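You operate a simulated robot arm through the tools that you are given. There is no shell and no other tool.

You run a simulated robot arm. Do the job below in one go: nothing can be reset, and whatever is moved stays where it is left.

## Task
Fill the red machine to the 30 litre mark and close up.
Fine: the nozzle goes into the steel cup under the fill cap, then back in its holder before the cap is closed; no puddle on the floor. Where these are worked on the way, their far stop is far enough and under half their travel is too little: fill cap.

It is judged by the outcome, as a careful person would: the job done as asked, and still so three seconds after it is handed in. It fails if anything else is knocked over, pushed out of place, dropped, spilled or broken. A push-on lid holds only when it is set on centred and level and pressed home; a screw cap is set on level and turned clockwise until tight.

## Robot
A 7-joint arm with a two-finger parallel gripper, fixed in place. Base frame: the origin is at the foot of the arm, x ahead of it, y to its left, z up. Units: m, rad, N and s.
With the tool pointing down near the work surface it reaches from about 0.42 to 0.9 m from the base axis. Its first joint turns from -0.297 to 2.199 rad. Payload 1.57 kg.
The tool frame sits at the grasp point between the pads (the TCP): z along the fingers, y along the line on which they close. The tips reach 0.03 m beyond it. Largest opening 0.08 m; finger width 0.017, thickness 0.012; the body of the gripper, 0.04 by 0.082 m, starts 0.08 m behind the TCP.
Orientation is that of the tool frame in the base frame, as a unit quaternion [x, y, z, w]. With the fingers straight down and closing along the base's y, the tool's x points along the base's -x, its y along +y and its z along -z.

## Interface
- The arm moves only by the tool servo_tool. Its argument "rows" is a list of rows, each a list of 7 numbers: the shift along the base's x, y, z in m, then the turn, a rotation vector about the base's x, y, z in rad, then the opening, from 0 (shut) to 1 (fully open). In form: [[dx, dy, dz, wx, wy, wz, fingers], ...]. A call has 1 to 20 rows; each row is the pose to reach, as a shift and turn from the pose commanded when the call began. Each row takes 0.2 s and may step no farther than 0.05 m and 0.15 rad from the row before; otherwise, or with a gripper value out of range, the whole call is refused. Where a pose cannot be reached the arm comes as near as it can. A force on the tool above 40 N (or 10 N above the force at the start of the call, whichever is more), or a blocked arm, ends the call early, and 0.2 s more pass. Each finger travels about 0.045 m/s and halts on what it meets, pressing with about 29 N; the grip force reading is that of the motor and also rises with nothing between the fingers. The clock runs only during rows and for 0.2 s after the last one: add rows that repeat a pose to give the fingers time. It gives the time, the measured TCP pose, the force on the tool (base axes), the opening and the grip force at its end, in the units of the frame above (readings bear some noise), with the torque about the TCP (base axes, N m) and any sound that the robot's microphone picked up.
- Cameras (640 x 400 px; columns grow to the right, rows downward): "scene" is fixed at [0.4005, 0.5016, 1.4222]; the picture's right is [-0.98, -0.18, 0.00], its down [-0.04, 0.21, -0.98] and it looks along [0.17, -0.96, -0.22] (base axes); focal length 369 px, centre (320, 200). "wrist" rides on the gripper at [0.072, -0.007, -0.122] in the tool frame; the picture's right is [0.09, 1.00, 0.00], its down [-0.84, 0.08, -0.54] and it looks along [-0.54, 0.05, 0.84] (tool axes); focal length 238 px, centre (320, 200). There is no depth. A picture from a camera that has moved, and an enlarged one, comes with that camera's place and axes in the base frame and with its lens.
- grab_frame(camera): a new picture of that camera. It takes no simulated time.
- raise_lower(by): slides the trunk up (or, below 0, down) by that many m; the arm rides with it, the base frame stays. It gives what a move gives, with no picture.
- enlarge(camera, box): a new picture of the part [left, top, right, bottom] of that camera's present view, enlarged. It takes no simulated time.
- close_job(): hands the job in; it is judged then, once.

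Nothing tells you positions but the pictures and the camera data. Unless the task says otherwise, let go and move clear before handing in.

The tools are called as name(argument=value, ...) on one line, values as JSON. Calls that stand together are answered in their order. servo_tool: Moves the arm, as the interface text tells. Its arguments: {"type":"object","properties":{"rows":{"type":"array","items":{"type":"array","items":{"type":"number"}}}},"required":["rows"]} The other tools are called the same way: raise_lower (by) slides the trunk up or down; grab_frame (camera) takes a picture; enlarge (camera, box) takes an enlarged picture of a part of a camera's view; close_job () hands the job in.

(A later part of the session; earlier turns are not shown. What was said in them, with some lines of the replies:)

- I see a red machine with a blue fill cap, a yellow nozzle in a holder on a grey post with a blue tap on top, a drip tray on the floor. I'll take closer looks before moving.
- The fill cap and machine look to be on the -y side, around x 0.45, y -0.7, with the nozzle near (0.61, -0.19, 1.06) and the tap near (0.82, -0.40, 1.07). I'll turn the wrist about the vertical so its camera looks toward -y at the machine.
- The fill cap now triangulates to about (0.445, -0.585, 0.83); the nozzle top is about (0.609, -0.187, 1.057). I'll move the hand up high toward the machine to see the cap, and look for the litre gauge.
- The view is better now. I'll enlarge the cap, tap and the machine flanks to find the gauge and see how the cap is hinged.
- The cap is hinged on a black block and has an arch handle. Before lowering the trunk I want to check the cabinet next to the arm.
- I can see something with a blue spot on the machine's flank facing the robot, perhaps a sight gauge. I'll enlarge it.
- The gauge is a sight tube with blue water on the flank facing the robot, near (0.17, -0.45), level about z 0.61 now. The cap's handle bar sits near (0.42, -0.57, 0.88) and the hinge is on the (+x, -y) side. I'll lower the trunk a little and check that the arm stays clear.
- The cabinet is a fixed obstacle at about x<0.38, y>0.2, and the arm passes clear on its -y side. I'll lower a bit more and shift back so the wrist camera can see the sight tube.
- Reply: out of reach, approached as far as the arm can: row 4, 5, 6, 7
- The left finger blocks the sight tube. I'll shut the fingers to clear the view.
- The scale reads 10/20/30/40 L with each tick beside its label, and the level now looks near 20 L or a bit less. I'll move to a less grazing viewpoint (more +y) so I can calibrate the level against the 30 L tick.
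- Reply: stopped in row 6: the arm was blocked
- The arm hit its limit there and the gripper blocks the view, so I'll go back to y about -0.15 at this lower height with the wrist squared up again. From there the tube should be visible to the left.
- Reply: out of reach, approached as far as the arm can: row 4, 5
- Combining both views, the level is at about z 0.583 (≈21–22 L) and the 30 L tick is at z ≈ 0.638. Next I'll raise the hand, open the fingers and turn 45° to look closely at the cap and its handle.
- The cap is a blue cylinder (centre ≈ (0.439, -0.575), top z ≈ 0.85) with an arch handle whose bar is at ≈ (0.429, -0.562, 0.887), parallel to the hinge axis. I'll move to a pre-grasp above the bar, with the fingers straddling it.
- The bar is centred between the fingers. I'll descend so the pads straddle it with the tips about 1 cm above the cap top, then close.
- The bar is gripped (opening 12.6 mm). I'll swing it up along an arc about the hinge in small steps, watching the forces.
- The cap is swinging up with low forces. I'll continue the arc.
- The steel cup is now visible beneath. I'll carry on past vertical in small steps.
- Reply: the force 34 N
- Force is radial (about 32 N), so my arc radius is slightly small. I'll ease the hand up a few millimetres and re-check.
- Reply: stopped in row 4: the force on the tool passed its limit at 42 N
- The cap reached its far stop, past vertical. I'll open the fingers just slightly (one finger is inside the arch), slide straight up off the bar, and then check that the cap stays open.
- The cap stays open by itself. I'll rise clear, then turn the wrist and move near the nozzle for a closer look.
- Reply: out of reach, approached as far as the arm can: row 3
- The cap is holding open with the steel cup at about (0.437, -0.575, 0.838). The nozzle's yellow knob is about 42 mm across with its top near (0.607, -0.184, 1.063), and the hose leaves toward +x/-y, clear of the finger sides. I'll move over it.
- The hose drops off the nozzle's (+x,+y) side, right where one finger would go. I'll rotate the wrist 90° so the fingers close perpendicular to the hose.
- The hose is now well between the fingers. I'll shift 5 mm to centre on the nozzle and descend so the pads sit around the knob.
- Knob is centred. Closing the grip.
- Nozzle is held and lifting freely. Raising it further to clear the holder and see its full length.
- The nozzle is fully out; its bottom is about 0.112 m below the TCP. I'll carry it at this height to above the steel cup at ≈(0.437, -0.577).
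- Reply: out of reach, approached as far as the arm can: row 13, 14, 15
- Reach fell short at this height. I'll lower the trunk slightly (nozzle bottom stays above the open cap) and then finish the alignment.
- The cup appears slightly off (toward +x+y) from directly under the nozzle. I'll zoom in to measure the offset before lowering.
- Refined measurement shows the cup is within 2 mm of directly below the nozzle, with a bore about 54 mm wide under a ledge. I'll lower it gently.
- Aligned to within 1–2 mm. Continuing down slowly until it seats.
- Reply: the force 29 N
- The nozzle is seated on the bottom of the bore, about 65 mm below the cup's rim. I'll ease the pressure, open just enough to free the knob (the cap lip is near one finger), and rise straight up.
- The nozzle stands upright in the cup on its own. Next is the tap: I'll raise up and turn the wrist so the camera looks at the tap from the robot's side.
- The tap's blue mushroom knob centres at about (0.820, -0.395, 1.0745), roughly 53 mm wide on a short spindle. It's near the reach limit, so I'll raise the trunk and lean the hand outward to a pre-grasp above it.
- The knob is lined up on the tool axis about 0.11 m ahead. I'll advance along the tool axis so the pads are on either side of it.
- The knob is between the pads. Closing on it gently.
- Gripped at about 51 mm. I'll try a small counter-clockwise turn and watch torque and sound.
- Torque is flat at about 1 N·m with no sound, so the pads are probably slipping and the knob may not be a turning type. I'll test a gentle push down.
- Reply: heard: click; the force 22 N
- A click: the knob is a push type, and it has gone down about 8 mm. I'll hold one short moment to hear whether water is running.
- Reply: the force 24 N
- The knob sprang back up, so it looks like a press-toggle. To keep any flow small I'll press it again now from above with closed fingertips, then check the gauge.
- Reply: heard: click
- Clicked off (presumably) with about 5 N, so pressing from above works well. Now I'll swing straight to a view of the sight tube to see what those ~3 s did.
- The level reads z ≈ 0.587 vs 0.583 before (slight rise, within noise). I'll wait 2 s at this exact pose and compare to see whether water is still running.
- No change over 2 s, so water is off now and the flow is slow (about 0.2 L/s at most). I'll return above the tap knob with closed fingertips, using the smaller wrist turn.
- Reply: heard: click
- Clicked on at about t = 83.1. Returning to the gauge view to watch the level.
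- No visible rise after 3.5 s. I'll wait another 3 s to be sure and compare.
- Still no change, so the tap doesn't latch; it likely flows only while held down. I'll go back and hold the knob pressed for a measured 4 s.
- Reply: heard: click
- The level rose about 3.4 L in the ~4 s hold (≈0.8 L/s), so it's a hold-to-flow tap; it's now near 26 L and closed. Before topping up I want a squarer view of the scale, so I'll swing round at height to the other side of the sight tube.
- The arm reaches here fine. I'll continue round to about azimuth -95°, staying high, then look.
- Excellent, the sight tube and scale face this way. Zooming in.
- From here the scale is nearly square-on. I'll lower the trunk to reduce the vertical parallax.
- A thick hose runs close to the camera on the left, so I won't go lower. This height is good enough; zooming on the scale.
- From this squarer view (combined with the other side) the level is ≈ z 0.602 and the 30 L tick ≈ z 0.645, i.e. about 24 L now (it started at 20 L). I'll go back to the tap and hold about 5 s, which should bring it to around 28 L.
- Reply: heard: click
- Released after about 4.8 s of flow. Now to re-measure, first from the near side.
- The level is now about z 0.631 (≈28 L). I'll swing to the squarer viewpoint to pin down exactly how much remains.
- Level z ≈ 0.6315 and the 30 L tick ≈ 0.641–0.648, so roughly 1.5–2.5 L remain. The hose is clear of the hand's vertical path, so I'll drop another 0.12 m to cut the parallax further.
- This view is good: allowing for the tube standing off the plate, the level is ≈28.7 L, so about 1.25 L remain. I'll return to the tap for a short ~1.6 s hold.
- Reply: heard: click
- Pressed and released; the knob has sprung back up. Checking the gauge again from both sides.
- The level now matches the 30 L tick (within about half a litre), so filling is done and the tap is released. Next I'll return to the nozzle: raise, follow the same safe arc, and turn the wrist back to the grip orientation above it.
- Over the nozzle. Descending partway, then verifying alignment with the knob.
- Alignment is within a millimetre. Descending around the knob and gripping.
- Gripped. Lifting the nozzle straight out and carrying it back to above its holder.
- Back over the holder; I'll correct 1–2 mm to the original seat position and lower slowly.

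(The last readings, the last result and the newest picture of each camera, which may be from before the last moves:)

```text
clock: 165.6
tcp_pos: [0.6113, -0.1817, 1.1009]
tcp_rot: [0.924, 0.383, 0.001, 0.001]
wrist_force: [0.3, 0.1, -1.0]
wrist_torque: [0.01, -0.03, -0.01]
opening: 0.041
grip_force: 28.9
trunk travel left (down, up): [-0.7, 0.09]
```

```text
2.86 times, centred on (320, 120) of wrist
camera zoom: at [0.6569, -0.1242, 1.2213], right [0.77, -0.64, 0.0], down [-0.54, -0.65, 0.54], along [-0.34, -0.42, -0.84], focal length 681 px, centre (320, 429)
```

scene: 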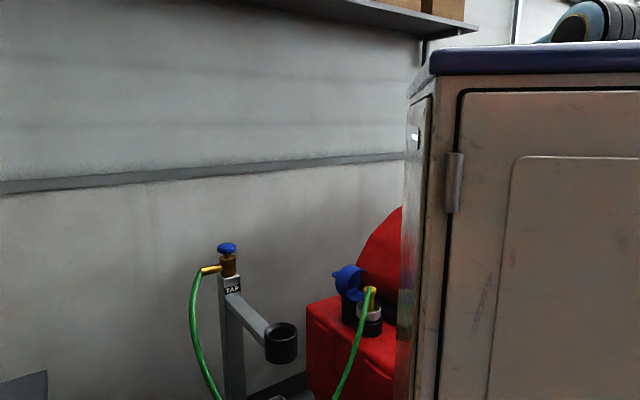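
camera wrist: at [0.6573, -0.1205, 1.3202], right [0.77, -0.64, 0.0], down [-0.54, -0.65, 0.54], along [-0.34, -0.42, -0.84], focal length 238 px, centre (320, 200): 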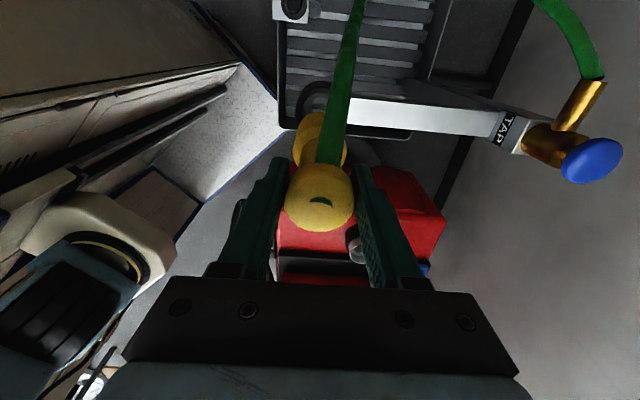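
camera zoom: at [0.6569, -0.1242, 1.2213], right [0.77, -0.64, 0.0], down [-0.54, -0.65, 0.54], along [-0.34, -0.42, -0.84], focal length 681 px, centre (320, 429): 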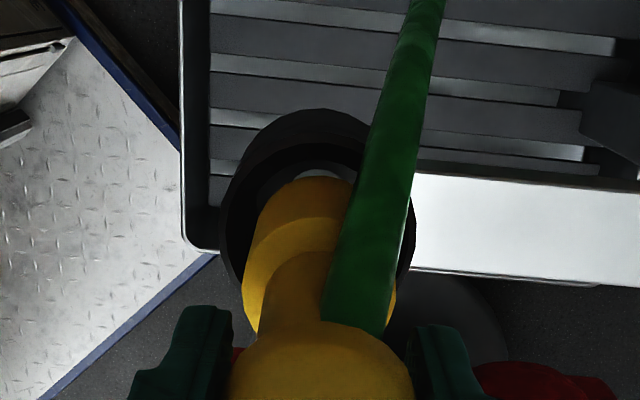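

servo_tool(rows=[[-0.0005, 0, -0.01, 0, 0, 0, 0], [-0.0005, 0, -0.02, 0, 0, 0, 0], [-0.0005, 0, -0.03, 0, 0, 0, 0], [-0.0005, 0, -0.035, 0, 0, 0, 0]])

enlarge(camera="scene", box=[230, 240, 330, 370])

```text
clock: 166.6
tcp_pos: [0.6092, -0.1819, 1.0634]
tcp_rot: [0.924, 0.383, 0.001, 0.001]
wrist_force: [0.1, 0.0, -2.8]
wrist_torque: [0.0, 0.0, 0.01]
opening: 0.0414
grip_force: 28.8
trunk travel left (down, up): [-0.7, 0.09]
```

```text
3.08 times, centred on (280, 305) of scene
camera zoom: at [0.4005, 0.5016, 1.4222], right [-0.98, -0.18, 0.0], down [-0.04, 0.21, -0.98], along [0.17, -0.96, -0.22], focal length 1136 px, centre (443, -123)
```

zoom: 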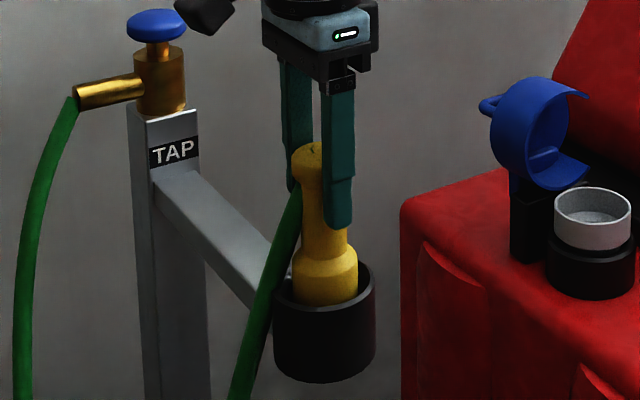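

servo_tool(rows=[[0, 0, -0.002, 0, 0, 0, 0], [0, 0, -0.004, 0, 0, 0, 0], [0, 0, -0.006, 0, 0, 0, 0], [0, 0, -0.007, 0, 0, 0, 0]])

enlarge(camera="scene", box=[230, 240, 330, 370])

```text
clock: 167.6
tcp_pos: [0.6085, -0.1814, 1.0578]
tcp_rot: [0.924, 0.383, 0.0, 0.001]
wrist_force: [0.0, -0.5, -2.7]
wrist_torque: [-0.03, -0.01, 0.01]
opening: 0.0414
grip_force: 29.5
trunk travel left (down, up): [-0.7, 0.09]
```

```text
3.08 times, centred on (280, 305) of scene
camera zoom: at [0.4005, 0.5016, 1.4222], right [-0.98, -0.18, 0.0], down [-0.04, 0.21, -0.98], along [0.17, -0.96, -0.22], focal length 1136 px, centre (443, -123)
```

zoom: 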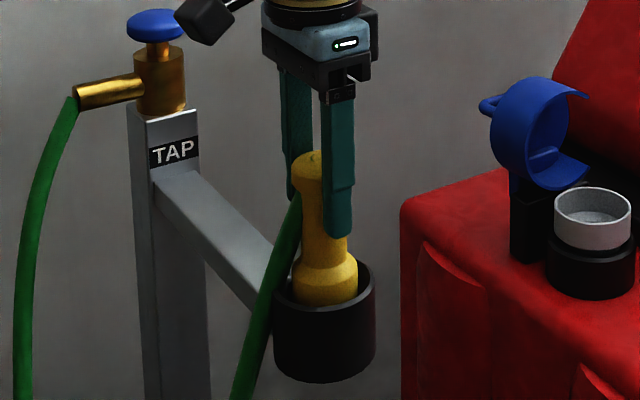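

servo_tool(rows=[[0, 0, -0.0015, 0, 0, 0, 0], [0, 0, -0.003, 0, 0, 0, 0], [0, 0, -0.0045, 0, 0, 0, 0]])

```text
clock: 168.4
tcp_pos: [0.6094, -0.1813, 1.0565]
tcp_rot: [0.923, 0.384, 0.002, 0.002]
wrist_force: [-2.9, -1.8, 24.1]
wrist_torque: [-0.23, 0.5, -0.01]
opening: 0.0414
grip_force: 28.4
trunk travel left (down, up): [-0.7, 0.09]
```

The nozzle is seated in its holder (firm contact at the original depth). Easing off, releasing, and rising clear.

servo_tool(rows=[[0, 0, 0.002, 0, 0, 0, 0], [0, 0, 0.002, 0, 0, 0, 0.5], [0, 0, 0.002, 0, 0, 0, 1], [0, 0, 0.002, 0, 0, 0, 1], [0, 0, 0.02, 0, 0, 0, 1], [0, 0, 0.05, 0, 0, 0, 1], [0, 0, 0.09, 0, 0, 0, 1], [0, 0, 0.13, 0, 0, 0, 1]])

enlarge(camera="scene", box=[230, 240, 330, 370])

grab_frame(camera="wrist")

```text
clock: 170.2
tcp_pos: [0.6092, -0.1795, 1.1837]
tcp_rot: [0.924, 0.384, -0.001, 0.001]
wrist_force: [-0.3, -0.3, 0.5]
wrist_torque: [0.02, 0.0, -0.05]
opening: 0.0802
grip_force: 0.1
trunk travel left (down, up): [-0.7, 0.09]
```

```text
3.08 times, centred on (280, 305) of scene
camera zoom: at [0.4005, 0.5016, 1.4222], right [-0.98, -0.18, 0.0], down [-0.04, 0.21, -0.98], along [0.17, -0.96, -0.22], focal length 1136 px, centre (443, -123)
```

zoom: 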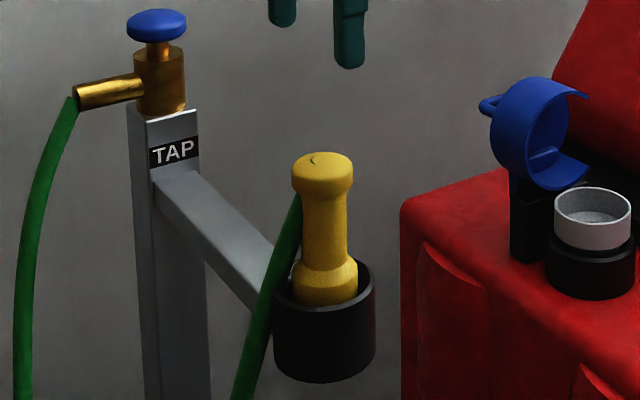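

```text
taken
camera wrist: at [0.6544, -0.1221, 1.3049], right [0.77, -0.64, 0.0], down [-0.54, -0.65, 0.54], along [-0.34, -0.42, -0.84], focal length 238 px, centre (320, 200)
```

wrist: 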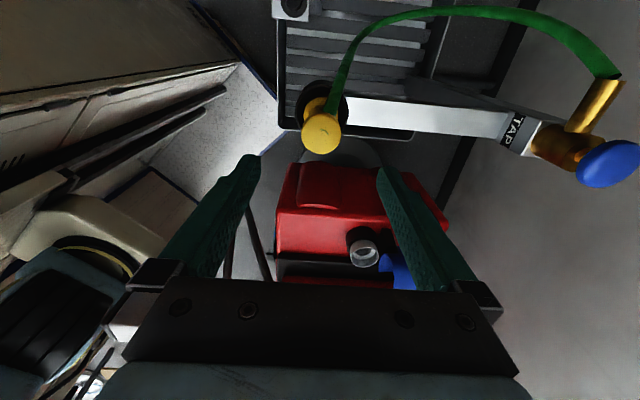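

The nozzle is back in its holder. Now to close the cap: I'll go back above the open cap's handle with the fingers only slightly open, the same way I let go of it.

raise_lower(by=0.09)

servo_tool(rows=[[-0.003, -0.02, 0, 0, 0, 0, 0.6], [-0.008, -0.06, -0.01, 0, 0, 0, 0.3], [-0.013, -0.1, -0.025, 0, 0, 0, 0.27], [-0.018, -0.142, -0.04, 0, 0, 0, 0.27], [-0.023, -0.184, -0.055, 0, 0, 0, 0.27], [-0.028, -0.226, -0.07, 0, 0, 0, 0.27], [-0.034, -0.268, -0.085, 0, 0, 0, 0.27], [-0.039, -0.31, -0.1, 0, 0, 0, 0.27], [-0.044, -0.352, -0.115, 0, 0, 0, 0.27], [-0.05, -0.394, -0.13, 0, 0, 0, 0.27], [-0.055, -0.436, -0.145, 0, 0, 0, 0.27], [-0.06, -0.474, -0.16, 0, 0, 0, 0.27], [-0.0634, -0.4978, -0.175, 0, 0, 0, 0.27], [-0.0634, -0.4978, -0.21, 0, 0, 0, 0.27], [-0.0634, -0.4978, -0.235, 0, 0, 0, 0.27], [-0.0634, -0.4978, -0.235, 0, 0, 0, 0.27]])

grab_frame(camera="wrist")

enlarge(camera="scene", box=[310, 210, 410, 350])

```text
clock: 171.4
tcp_pos: [0.6088, -0.1807, 1.2743]
tcp_rot: [0.924, 0.383, 0.0, 0.001]
wrist_force: [0.3, 0.1, -0.2]
wrist_torque: [0.03, 0.01, 0.01]
opening: 0.0801
grip_force: 0.1
trunk travel left (down, up): [-0.79, 0.0]
```

```text
clock: 174.8
tcp_pos: [0.5461, -0.6791, 1.0348]
tcp_rot: [0.924, 0.383, 0.001, 0.002]
wrist_force: [-0.2, 0.0, 0.2]
wrist_torque: [0.0, 0.01, -0.01]
opening: 0.0219
grip_force: 0.0
trunk travel left (down, up): [-0.79, 0.0]
```

```text
taken
camera wrist: at [0.5913, -0.6206, 1.1576], right [0.77, -0.64, 0.0], down [-0.54, -0.65, 0.54], along [-0.34, -0.42, -0.84], focal length 238 px, centre (320, 200)
```

wrist: 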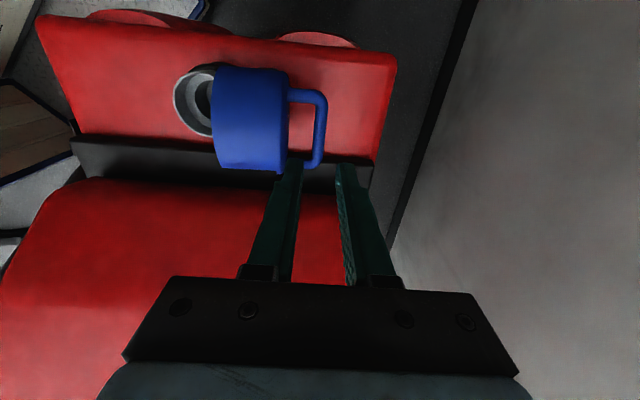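

```text
2.86 times, centred on (360, 280) of scene
camera zoom: at [0.4005, 0.5016, 1.4222], right [-0.98, -0.18, 0.0], down [-0.04, 0.21, -0.98], along [0.17, -0.96, -0.22], focal length 1055 px, centre (206, -29)
```

zoom: 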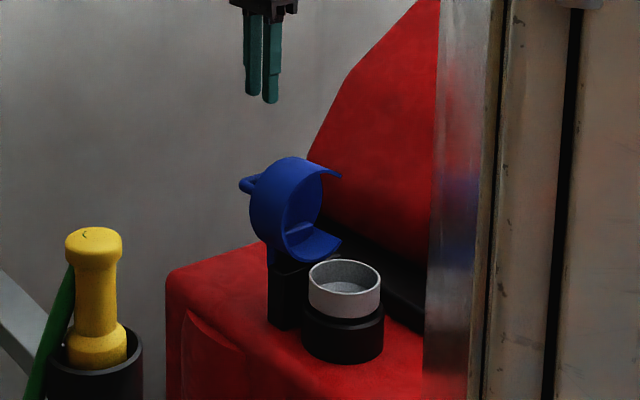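

The bar is centred between the fingers. Descending carefully over it.

servo_tool(rows=[[0, 0.001, -0.03, 0, 0, 0, 0.27], [0, 0.001, -0.06, 0, 0, 0, 0.27], [0, 0.001, -0.08, 0, 0, 0, 0.27], [0, 0.001, -0.08, 0, 0, 0, 0.27]])

enlarge(camera="wrist", box=[220, 60, 380, 220])

enlarge(camera="scene", box=[310, 210, 410, 350])

```text
clock: 175.8
tcp_pos: [0.5449, -0.6785, 0.9578]
tcp_rot: [0.924, 0.383, 0.0, 0.001]
wrist_force: [0.1, 0.1, 0.2]
wrist_torque: [-0.03, 0.02, 0.02]
opening: 0.0214
grip_force: 0.1
trunk travel left (down, up): [-0.79, 0.0]
```

```text
2.50 times, centred on (300, 140) of wrist
camera zoom: at [0.5911, -0.6202, 1.0785], right [0.77, -0.64, 0.0], down [-0.54, -0.65, 0.54], along [-0.34, -0.42, -0.84], focal length 596 px, centre (370, 350)
```

zoom: 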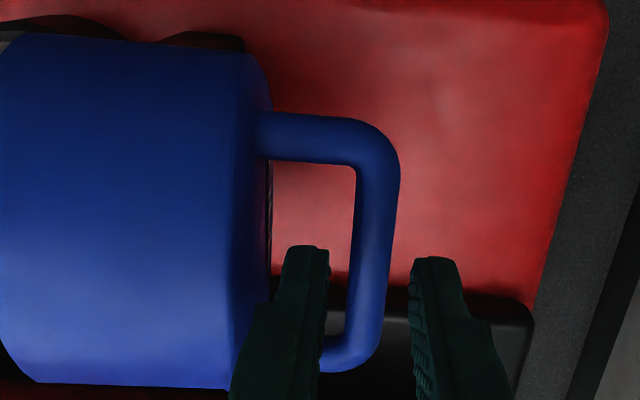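

```text
2.86 times, centred on (360, 280) of scene
camera zoom: at [0.4005, 0.5016, 1.4222], right [-0.98, -0.18, 0.0], down [-0.04, 0.21, -0.98], along [0.17, -0.96, -0.22], focal length 1055 px, centre (206, -29)
```

zoom: 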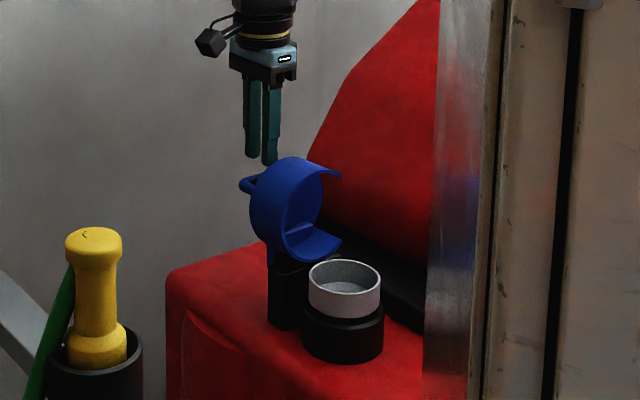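

servo_tool(rows=[[0.0012, -0.0012, -0.01, 0, 0, 0, 0.27], [0.0012, -0.0012, -0.025, 0, 0, 0, 0.27], [0.0012, -0.0012, -0.04, 0, 0, 0, 0.27], [0.0012, -0.0012, -0.05, 0, 0, 0, 0.27], [0.0012, -0.0012, -0.053, 0, 0, 0, 0.27]])

enlarge(camera="wrist", box=[220, 60, 380, 260])

```text
clock: 177.0
tcp_pos: [0.5456, -0.6794, 0.9051]
tcp_rot: [0.923, 0.384, 0.001, 0.001]
wrist_force: [-0.5, -0.3, -0.3]
wrist_torque: [0.01, 0.0, 0.02]
opening: 0.0215
grip_force: 0.0
trunk travel left (down, up): [-0.79, 0.0]
```

```text
2.00 times, centred on (300, 160) of wrist
camera zoom: at [0.5921, -0.6218, 1.0261], right [0.77, -0.64, 0.0], down [-0.54, -0.65, 0.54], along [-0.34, -0.42, -0.84], focal length 477 px, centre (360, 280)
```

zoom: 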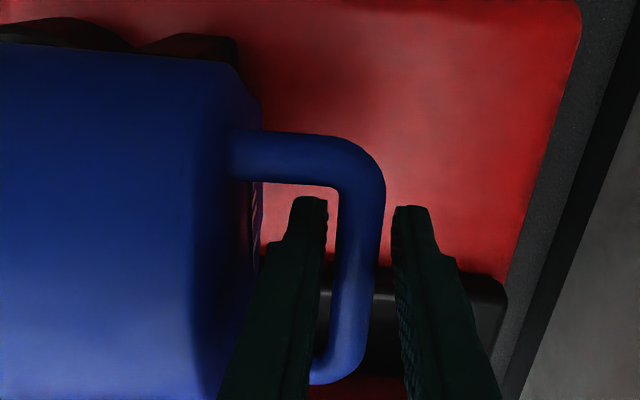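

No contact; the bar is between the pads. I'll lower a few millimetres more and close on it.

servo_tool(rows=[[0, 0, -0.004, 0, 0, 0, 0.27], [0, 0, -0.008, 0, 0, 0, 0.27], [0, 0, -0.008, 0, 0, 0, 0], [0, 0, -0.008, 0, 0, 0, 0], [0, 0, -0.008, 0, 0, 0, 0]])

```text
clock: 178.2
tcp_pos: [0.5463, -0.6773, 0.896]
tcp_rot: [0.924, 0.383, 0.001, 0.001]
wrist_force: [-0.4, 0.0, -2.1]
wrist_torque: [0.01, -0.04, 0.42]
opening: 0.0125
grip_force: 29.6
trunk travel left (down, up): [-0.79, 0.0]
```

Gripped (12.5 mm). Now swinging the cap back along the arc, first part.

servo_tool(rows=[[-0.0028, 0.0028, 0.005, 0, 0, 0, 0], [-0.0056, 0.0056, 0.0099, 0, 0, 0, 0], [-0.0117, 0.0117, 0.0185, 0, 0, 0, 0], [-0.0185, 0.0185, 0.0259, 0, 0, 0, 0], [-0.0259, 0.0259, 0.032, 0, 0, 0, 0], [-0.0338, 0.0338, 0.0369, 0, 0, 0, 0]])

enlarge(camera="scene", box=[310, 210, 410, 350])

```text
clock: 179.4
tcp_pos: [0.5198, -0.6533, 0.9228]
tcp_rot: [0.923, 0.384, -0.001, -0.006]
wrist_force: [-3.5, 1.2, -8.2]
wrist_torque: [-0.17, 0.19, 0.56]
opening: 0.0129
grip_force: 29.1
trunk travel left (down, up): [-0.79, 0.0]
stopped in row 5: the force on the tool passed its limit at 47 N (the readings are from after the stop); the commanded pose is now the measured one
```

```text
2.86 times, centred on (360, 280) of scene
camera zoom: at [0.4005, 0.5016, 1.4222], right [-0.98, -0.18, 0.0], down [-0.04, 0.21, -0.98], along [0.17, -0.96, -0.22], focal length 1055 px, centre (206, -29)
```

zoom: 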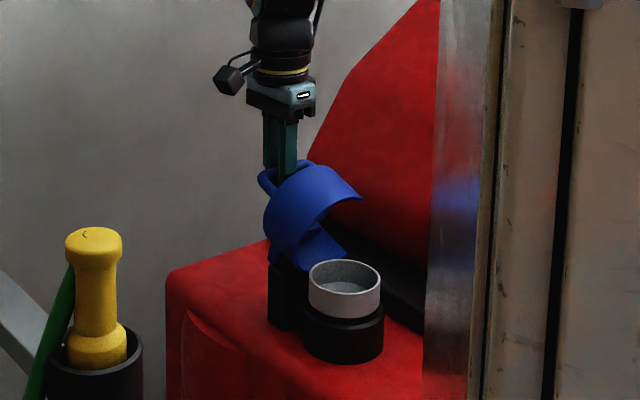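

The arc was a few mm too high at that point; I've corrected the radius and continue in smaller steps.

servo_tool(rows=[[-0.0039, 0.0039, 0.0022, 0, 0, 0, 0], [-0.0078, 0.0078, 0.0044, 0, 0, 0, 0], [-0.012, 0.012, 0.0062, 0, 0, 0, 0], [-0.0161, 0.0161, 0.0078, 0, 0, 0, 0], [-0.0246, 0.0246, 0.0098, 0, 0, 0, 0], [-0.0332, 0.0332, 0.0103, 0, 0, 0, 0], [-0.0418, 0.0418, 0.0094, 0, 0, 0, 0]])

enlarge(camera="scene", box=[310, 210, 410, 350])

```text
clock: 181.0
tcp_pos: [0.4801, -0.6133, 0.9329]
tcp_rot: [0.924, 0.383, 0.0, -0.002]
wrist_force: [5.4, -10.5, -30.3]
wrist_torque: [-0.97, -0.04, 0.28]
opening: 0.0124
grip_force: 29.8
trunk travel left (down, up): [-0.79, 0.0]
```

```text
2.86 times, centred on (360, 280) of scene
camera zoom: at [0.4005, 0.5016, 1.4222], right [-0.98, -0.18, 0.0], down [-0.04, 0.21, -0.98], along [0.17, -0.96, -0.22], focal length 1055 px, centre (206, -29)
```

zoom: 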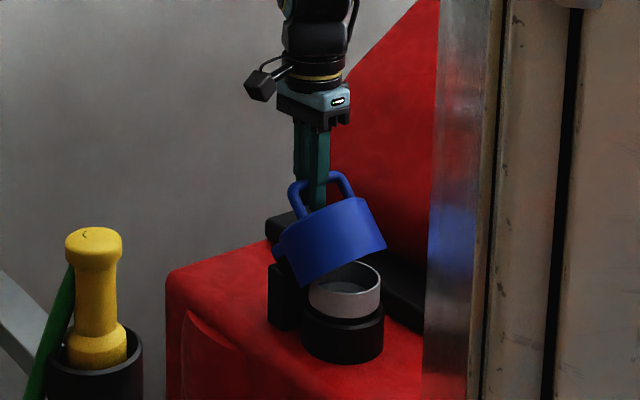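

servo_tool(rows=[[-0.004, 0.004, -0.0035, 0, 0, 0, 0], [-0.0104, 0.0104, -0.0056, 0, 0, 0, 0], [-0.0185, 0.0185, -0.0095, 0, 0, 0, 0], [-0.0263, 0.0263, -0.0146, 0, 0, 0, 0], [-0.0335, 0.0335, -0.0211, 0, 0, 0, 0]])

enlarge(camera="scene", box=[310, 210, 410, 350])

```text
clock: 181.8
tcp_pos: [0.4701, -0.6022, 0.9277]
tcp_rot: [0.923, 0.384, 0.002, 0.008]
wrist_force: [8.4, -8.1, -11.5]
wrist_torque: [-0.8, -0.3, 0.19]
opening: 0.0123
grip_force: 29.5
trunk travel left (down, up): [-0.79, 0.0]
stopped in row 3: the force on the tool passed its limit at 47 N (the readings are from after the stop); the commanded pose is now the measured one
```

```text
2.86 times, centred on (360, 280) of scene
camera zoom: at [0.4005, 0.5016, 1.4222], right [-0.98, -0.18, 0.0], down [-0.04, 0.21, -0.98], along [0.17, -0.96, -0.22], focal length 1055 px, centre (206, -29)
```

zoom: 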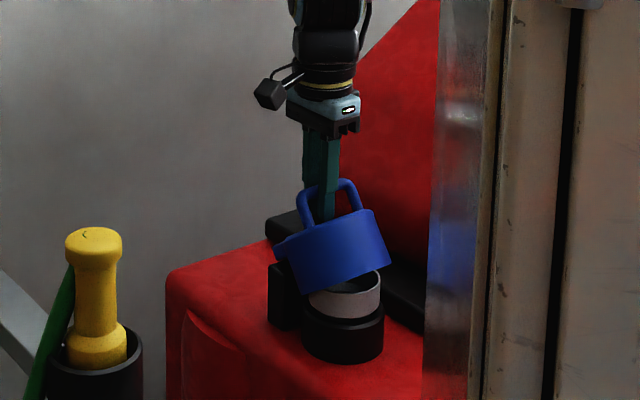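

enlarge(camera="wrist", box=[220, 60, 400, 260])

enlarge(camera="scene", box=[340, 260, 390, 340])

```text
2.00 times, centred on (310, 160) of wrist
camera zoom: at [0.5143, -0.5428, 1.0497], right [0.77, -0.64, 0.02], down [-0.54, -0.64, 0.55], along [-0.34, -0.43, -0.84], focal length 477 px, centre (340, 280)
```

zoom: 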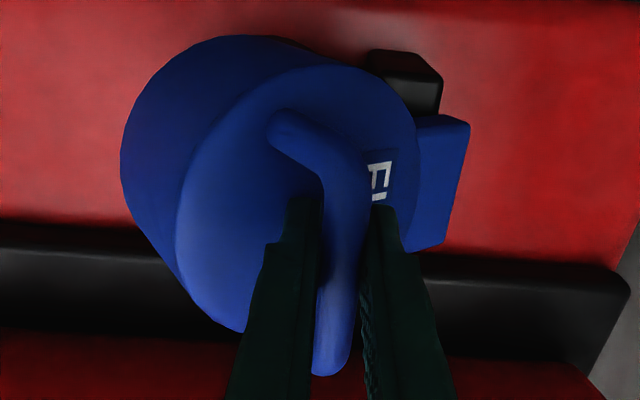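

```text
5.00 times, centred on (365, 300) of scene
camera zoom: at [0.4005, 0.5016, 1.4222], right [-0.98, -0.18, 0.0], down [-0.04, 0.21, -0.98], along [0.17, -0.96, -0.22], focal length 1846 px, centre (95, -300)
```

zoom: 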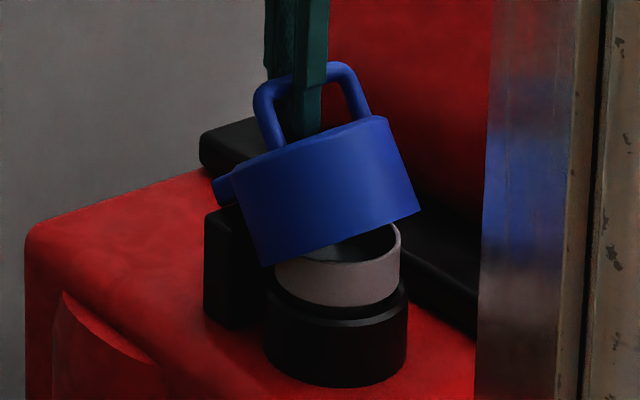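

The finger tip is touching the cap face at this angle. I'll loosen slightly, slide the hand up 8 mm along the bar's loop, and re-grip.

servo_tool(rows=[[0, 0, 0, 0, 0, 0, 0.22], [0, 0, 0.001, 0, 0, 0, 0.22], [0, 0, 0.005, 0, 0, 0, 0.22], [0, 0, 0.009, 0, 0, 0, 0.22], [0, 0, 0.009, 0, 0, 0, 0], [0, 0, 0.009, 0, 0, 0, 0]])

enlarge(camera="scene", box=[340, 250, 390, 340])

enlarge(camera="wrist", box=[220, 60, 400, 260])

```text
clock: 183.2
tcp_pos: [0.4683, -0.5999, 0.9384]
tcp_rot: [0.923, 0.384, 0.002, 0.006]
wrist_force: [-1.4, 0.5, 1.7]
wrist_torque: [0.16, -0.03, 0.14]
opening: 0.0126
grip_force: 27.5
trunk travel left (down, up): [-0.79, 0.0]
```

```text
4.44 times, centred on (365, 295) of scene
camera zoom: at [0.4005, 0.5016, 1.4222], right [-0.98, -0.18, 0.0], down [-0.04, 0.21, -0.98], along [0.17, -0.96, -0.22], focal length 1640 px, centre (120, -222)
```

zoom: 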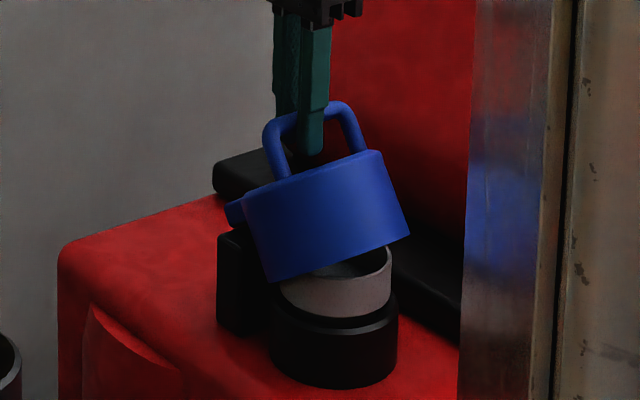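

```text
2.00 times, centred on (310, 160) of wrist
camera zoom: at [0.5128, -0.5417, 1.059], right [0.77, -0.64, 0.01], down [-0.54, -0.64, 0.54], along [-0.34, -0.43, -0.84], focal length 477 px, centre (340, 280)
```

zoom: 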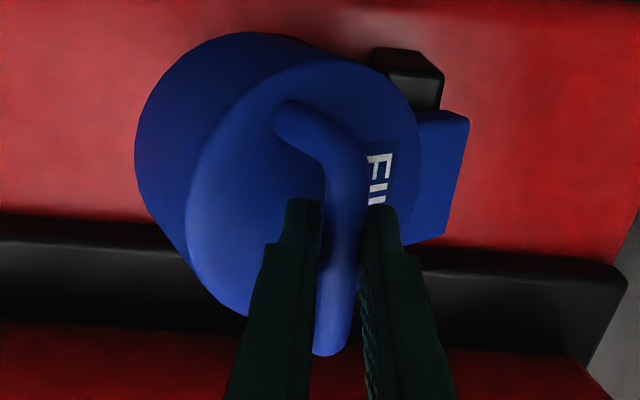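

Forces are relaxed. Continuing the arc down to closed.

servo_tool(rows=[[-0.0059, 0.0059, -0.003, 0, 0, 0, 0], [-0.0098, 0.0098, -0.0055, 0, 0, 0, 0], [-0.0136, 0.0136, -0.0082, 0, 0, 0, 0], [-0.0173, 0.0173, -0.0114, 0, 0, 0, 0], [-0.0209, 0.0209, -0.0147, 0, 0, 0, 0]])

enlarge(camera="scene", box=[340, 250, 390, 340])

```text
clock: 184.4
tcp_pos: [0.4479, -0.5806, 0.9248]
tcp_rot: [0.923, 0.384, 0.001, 0.008]
wrist_force: [-0.8, 1.0, 2.8]
wrist_torque: [-0.19, -0.02, 0.08]
opening: 0.0125
grip_force: 28.9
trunk travel left (down, up): [-0.79, 0.0]
```

```text
4.44 times, centred on (365, 295) of scene
camera zoom: at [0.4005, 0.5016, 1.4222], right [-0.98, -0.18, 0.0], down [-0.04, 0.21, -0.98], along [0.17, -0.96, -0.22], focal length 1640 px, centre (120, -222)
```

zoom: 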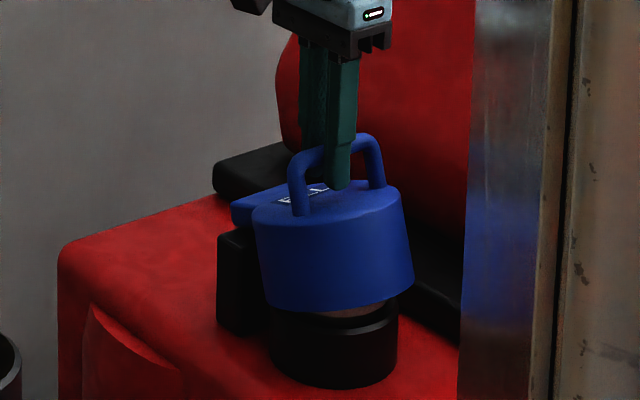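

servo_tool(rows=[[-0.0033, 0.0033, -0.0039, 0, 0, 0, 0], [-0.0066, 0.0066, -0.0078, 0, 0, 0, 0], [-0.0096, 0.0096, -0.0122, 0, 0, 0, 0], [-0.0126, 0.0126, -0.0166, 0, 0, 0, 0], [-0.0161, 0.0161, -0.0229, 0, 0, 0, 0], [-0.0161, 0.0161, -0.0245, 0, 0, 0, 0]])

enlarge(camera="scene", box=[340, 250, 390, 340])

grab_frame(camera="wrist")

```text
clock: 185.8
tcp_pos: [0.4298, -0.5628, 0.8992]
tcp_rot: [0.923, 0.384, 0.001, 0.006]
wrist_force: [-1.4, 5.9, 4.9]
wrist_torque: [-0.08, 0.08, -0.04]
opening: 0.0127
grip_force: 28.9
trunk travel left (down, up): [-0.79, 0.0]
```

```text
4.44 times, centred on (365, 295) of scene
camera zoom: at [0.4005, 0.5016, 1.4222], right [-0.98, -0.18, 0.0], down [-0.04, 0.21, -0.98], along [0.17, -0.96, -0.22], focal length 1640 px, centre (120, -222)
```

zoom: 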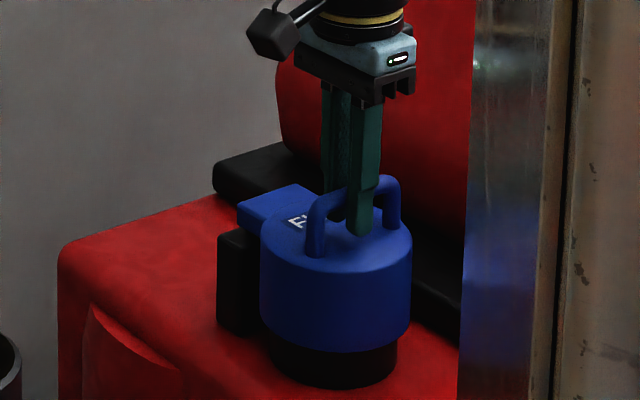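

```text
taken
camera wrist: at [0.4753, -0.5043, 1.0203], right [0.77, -0.64, 0.01], down [-0.54, -0.64, 0.54], along [-0.34, -0.43, -0.84], focal length 238 px, centre (320, 200)
```

wrist: 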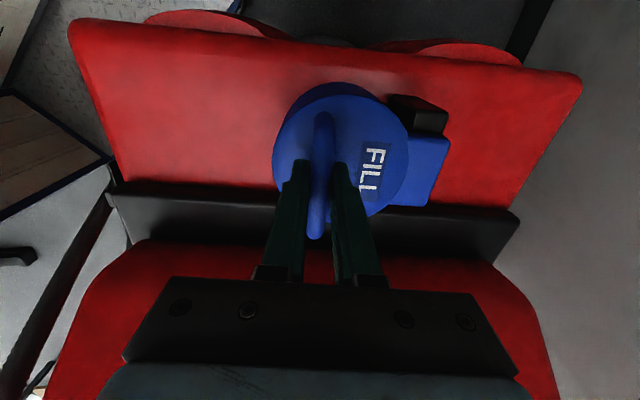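

The cap looks seated. I'll press down a bit to make sure it's home, then let go.

servo_tool(rows=[[0, 0, -0.002, 0, 0, 0, 0], [0, 0, -0.004, 0, 0, 0, 0], [0, 0, -0.0045, 0, 0, 0, 0]])

servo_tool(rows=[[0, 0, 0.002, 0, 0, 0, 0.2], [0, 0, 0.003, 0, 0, 0, 0.6], [0, 0, 0.003, 0, 0, 0, 0.8], [0, 0, 0.02, 0, 0, 0, 0.8], [0, 0, 0.05, 0, 0, 0, 0.8], [0, 0, 0.09, 0, 0, 0, 0.8]])

enlarge(camera="scene", box=[330, 250, 400, 350])

enlarge(camera="wrist", box=[230, 60, 400, 220])

```text
clock: 186.6
tcp_pos: [0.4296, -0.5632, 0.8962]
tcp_rot: [0.924, 0.383, 0.002, 0.007]
wrist_force: [-13.2, 17.7, 31.3]
wrist_torque: [0.16, 0.12, -0.04]
opening: 0.0129
grip_force: 29.2
trunk travel left (down, up): [-0.79, 0.0]
```

```text
clock: 188.0
tcp_pos: [0.4306, -0.5633, 0.9832]
tcp_rot: [0.923, 0.384, 0.001, 0.007]
wrist_force: [-0.1, 1.2, -0.5]
wrist_torque: [0.03, 0.0, 0.0]
opening: 0.0641
grip_force: 0.0
trunk travel left (down, up): [-0.79, 0.0]
```

```text
4.00 times, centred on (365, 300) of scene
camera zoom: at [0.4005, 0.5016, 1.4222], right [-0.98, -0.18, 0.0], down [-0.04, 0.21, -0.98], along [0.17, -0.96, -0.22], focal length 1476 px, centre (140, -200)
```

zoom: 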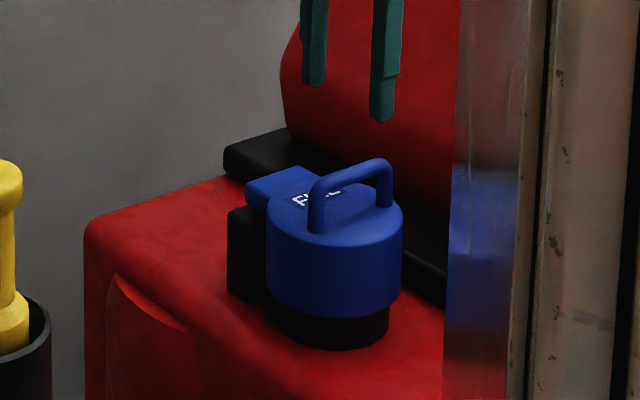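

```text
2.50 times, centred on (315, 140) of wrist
camera zoom: at [0.4762, -0.5052, 1.1046], right [0.77, -0.64, 0.01], down [-0.54, -0.64, 0.54], along [-0.34, -0.43, -0.84], focal length 596 px, centre (332, 350)
```

zoom: 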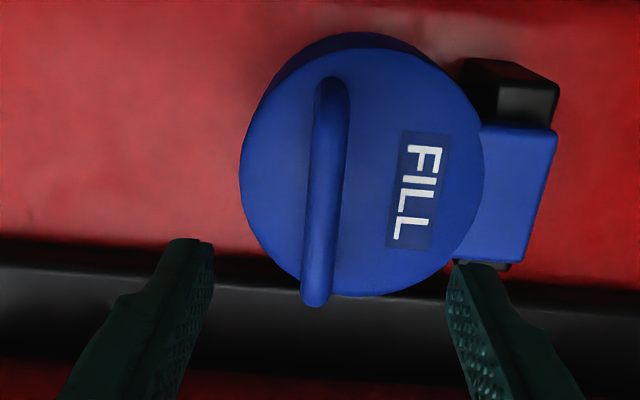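

The cap is closed exactly as it was at the start. I'll retract clear and take a last look around for any spill or disturbance.

servo_tool(rows=[[0, 0.02, 0.03, 0, 0, 0, 0.8], [0.01, 0.06, 0.06, 0, 0, 0, 0.8], [0.02, 0.1, 0.09, 0, 0, 0, 0.8], [0.03, 0.14, 0.12, 0, 0, 0, 0.8], [0.04, 0.18, 0.15, 0, 0, 0, 0.8], [0.05, 0.22, 0.17, 0, 0, 0, 0.8], [0.06, 0.26, 0.19, 0, 0, 0, 0.8], [0.06, 0.3, 0.2, 0, 0, 0, 0.8]])

grab_frame(camera="scene")

grab_frame(camera="wrist")

```text
refused: row 2 steps farther than a row can; nothing moved
```

```text
taken
```

scene: 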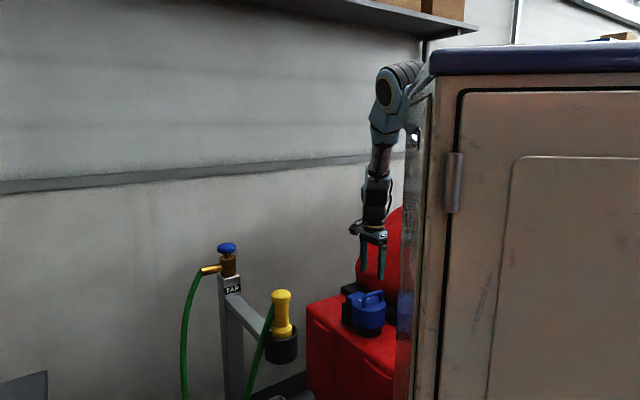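

```text
taken
camera wrist: at [0.4762, -0.5052, 1.1046], right [0.77, -0.64, 0.01], down [-0.54, -0.64, 0.54], along [-0.34, -0.43, -0.84], focal length 238 px, centre (320, 200)
```

wrist: 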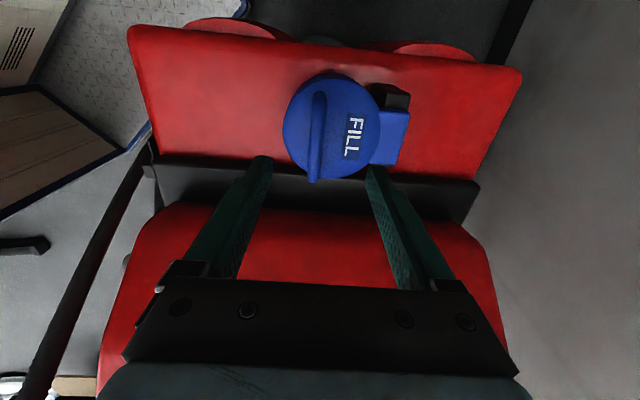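

That move was refused because one step was too long. I'll repeat it with shorter steps, then check the level once more from view C.

servo_tool(rows=[[0, 0.01, 0.03, 0, 0, 0, 0.8], [0, 0.03, 0.065, 0, 0, 0.1, 0.5], [0, 0.06, 0.095, 0, 0, 0.2, 0.2], [0, 0.095, 0.12, 0, 0, 0.3, 0], [0, 0.13, 0.135, 0, 0, 0.4, 0], [0, 0.165, 0.135, 0, 0, 0.5, 0], [0, 0.205, 0.135, 0, 0, 0.6, 0], [0.005, 0.245, 0.135, 0, 0, 0.7, 0], [0.01, 0.285, 0.135, 0, 0, 0.78, 0], [0.015, 0.325, 0.135, 0, 0, 0.785, 0], [0.018, 0.365, 0.135, 0, 0, 0.785, 0], [0.021, 0.4, 0.135, 0, 0, 0.785, 0], [0.022, 0.423, 0.135, 0, 0, 0.785, 0], [0.022, 0.423, 0.135, 0, 0, 0.785, 0]])

grab_frame(camera="wrist")

enlarge(camera="wrist", box=[200, 160, 250, 200])

grab_frame(camera="scene")

```text
clock: 191.0
tcp_pos: [0.4517, -0.1385, 1.1201]
tcp_rot: [0.707, 0.707, 0.005, 0.006]
wrist_force: [0.0, -0.3, 1.1]
wrist_torque: [0.04, 0.0, -0.01]
opening: 0.0
grip_force: 21.4
trunk travel left (down, up): [-0.79, 0.0]
```

```text
taken
camera wrist: at [0.444, -0.0659, 1.2413], right [1.0, 0.09, 0.01], down [0.07, -0.84, 0.54], along [0.06, -0.54, -0.84], focal length 238 px, centre (320, 200)
```

wrist: 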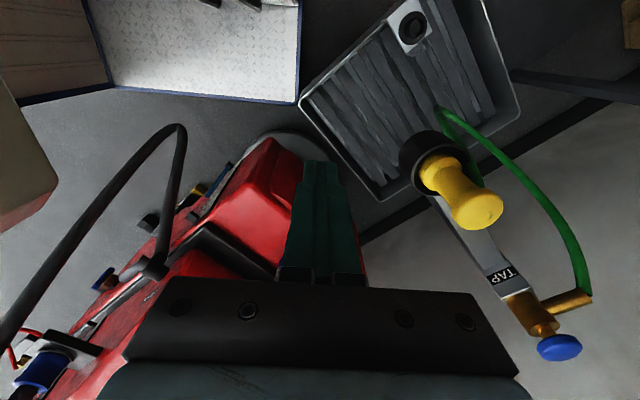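

```text
10.00 times, centred on (225, 180) of wrist
camera zoom: at [0.444, -0.0659, 1.2413], right [1.0, 0.09, 0.01], down [0.07, -0.84, 0.54], along [0.06, -0.54, -0.84], focal length 2384 px, centre (1270, 400)
```

zoom: 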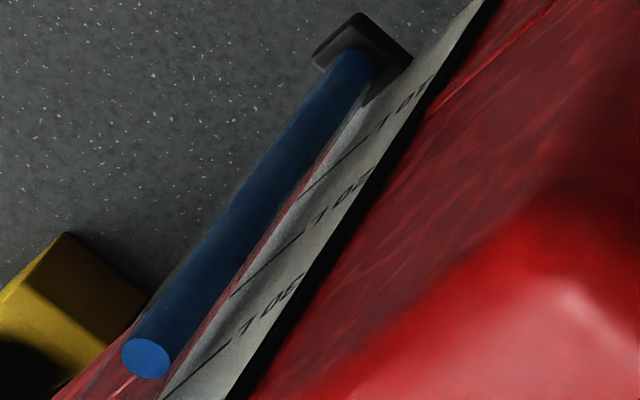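

```text
taken
```

scene: 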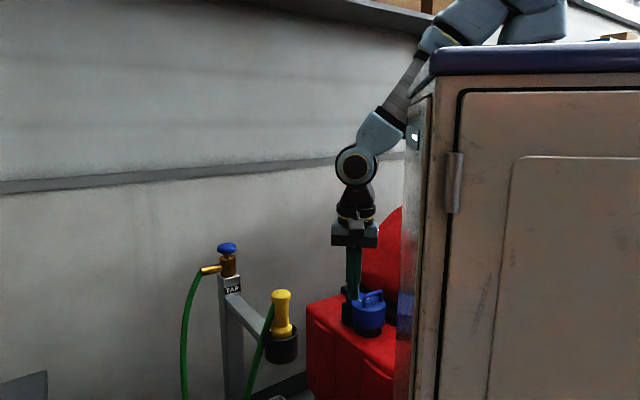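

The sight tube shows no change since the last measurement, at the 30 L tick to within about half a litre. The nozzle is in its holder, the cap is closed, the tap is released, and I can see no puddle in either camera view. The hand is clear, so I'm handing in.

close_job()

```text
The job is handed in.
```

The red machine is filled to the 30 litre mark, the nozzle is back in its holder, and the fill cap is closed. I handed the job in.

- **Fill level:** the sight tube reads 30 litres to within about half a litre. It showed about 20 litres at the start. I added water in several short holds of the tap and checked the gauge between them. The reading was unchanged just before hand-in.
- **Tap:** it only runs while the knob is held down. The knob is released and sprang back up.
- **Nozzle:** it went into the steel cup for filling. It was back in its holder before I closed the cap.
- **Cap:** I swung it open to its far stop. Afterwards I swung it shut and pressed it down until it was seated. It looks the same as it did at the start.
- **Floor:** I saw no puddle in either camera view, and nothing else appears to have moved.
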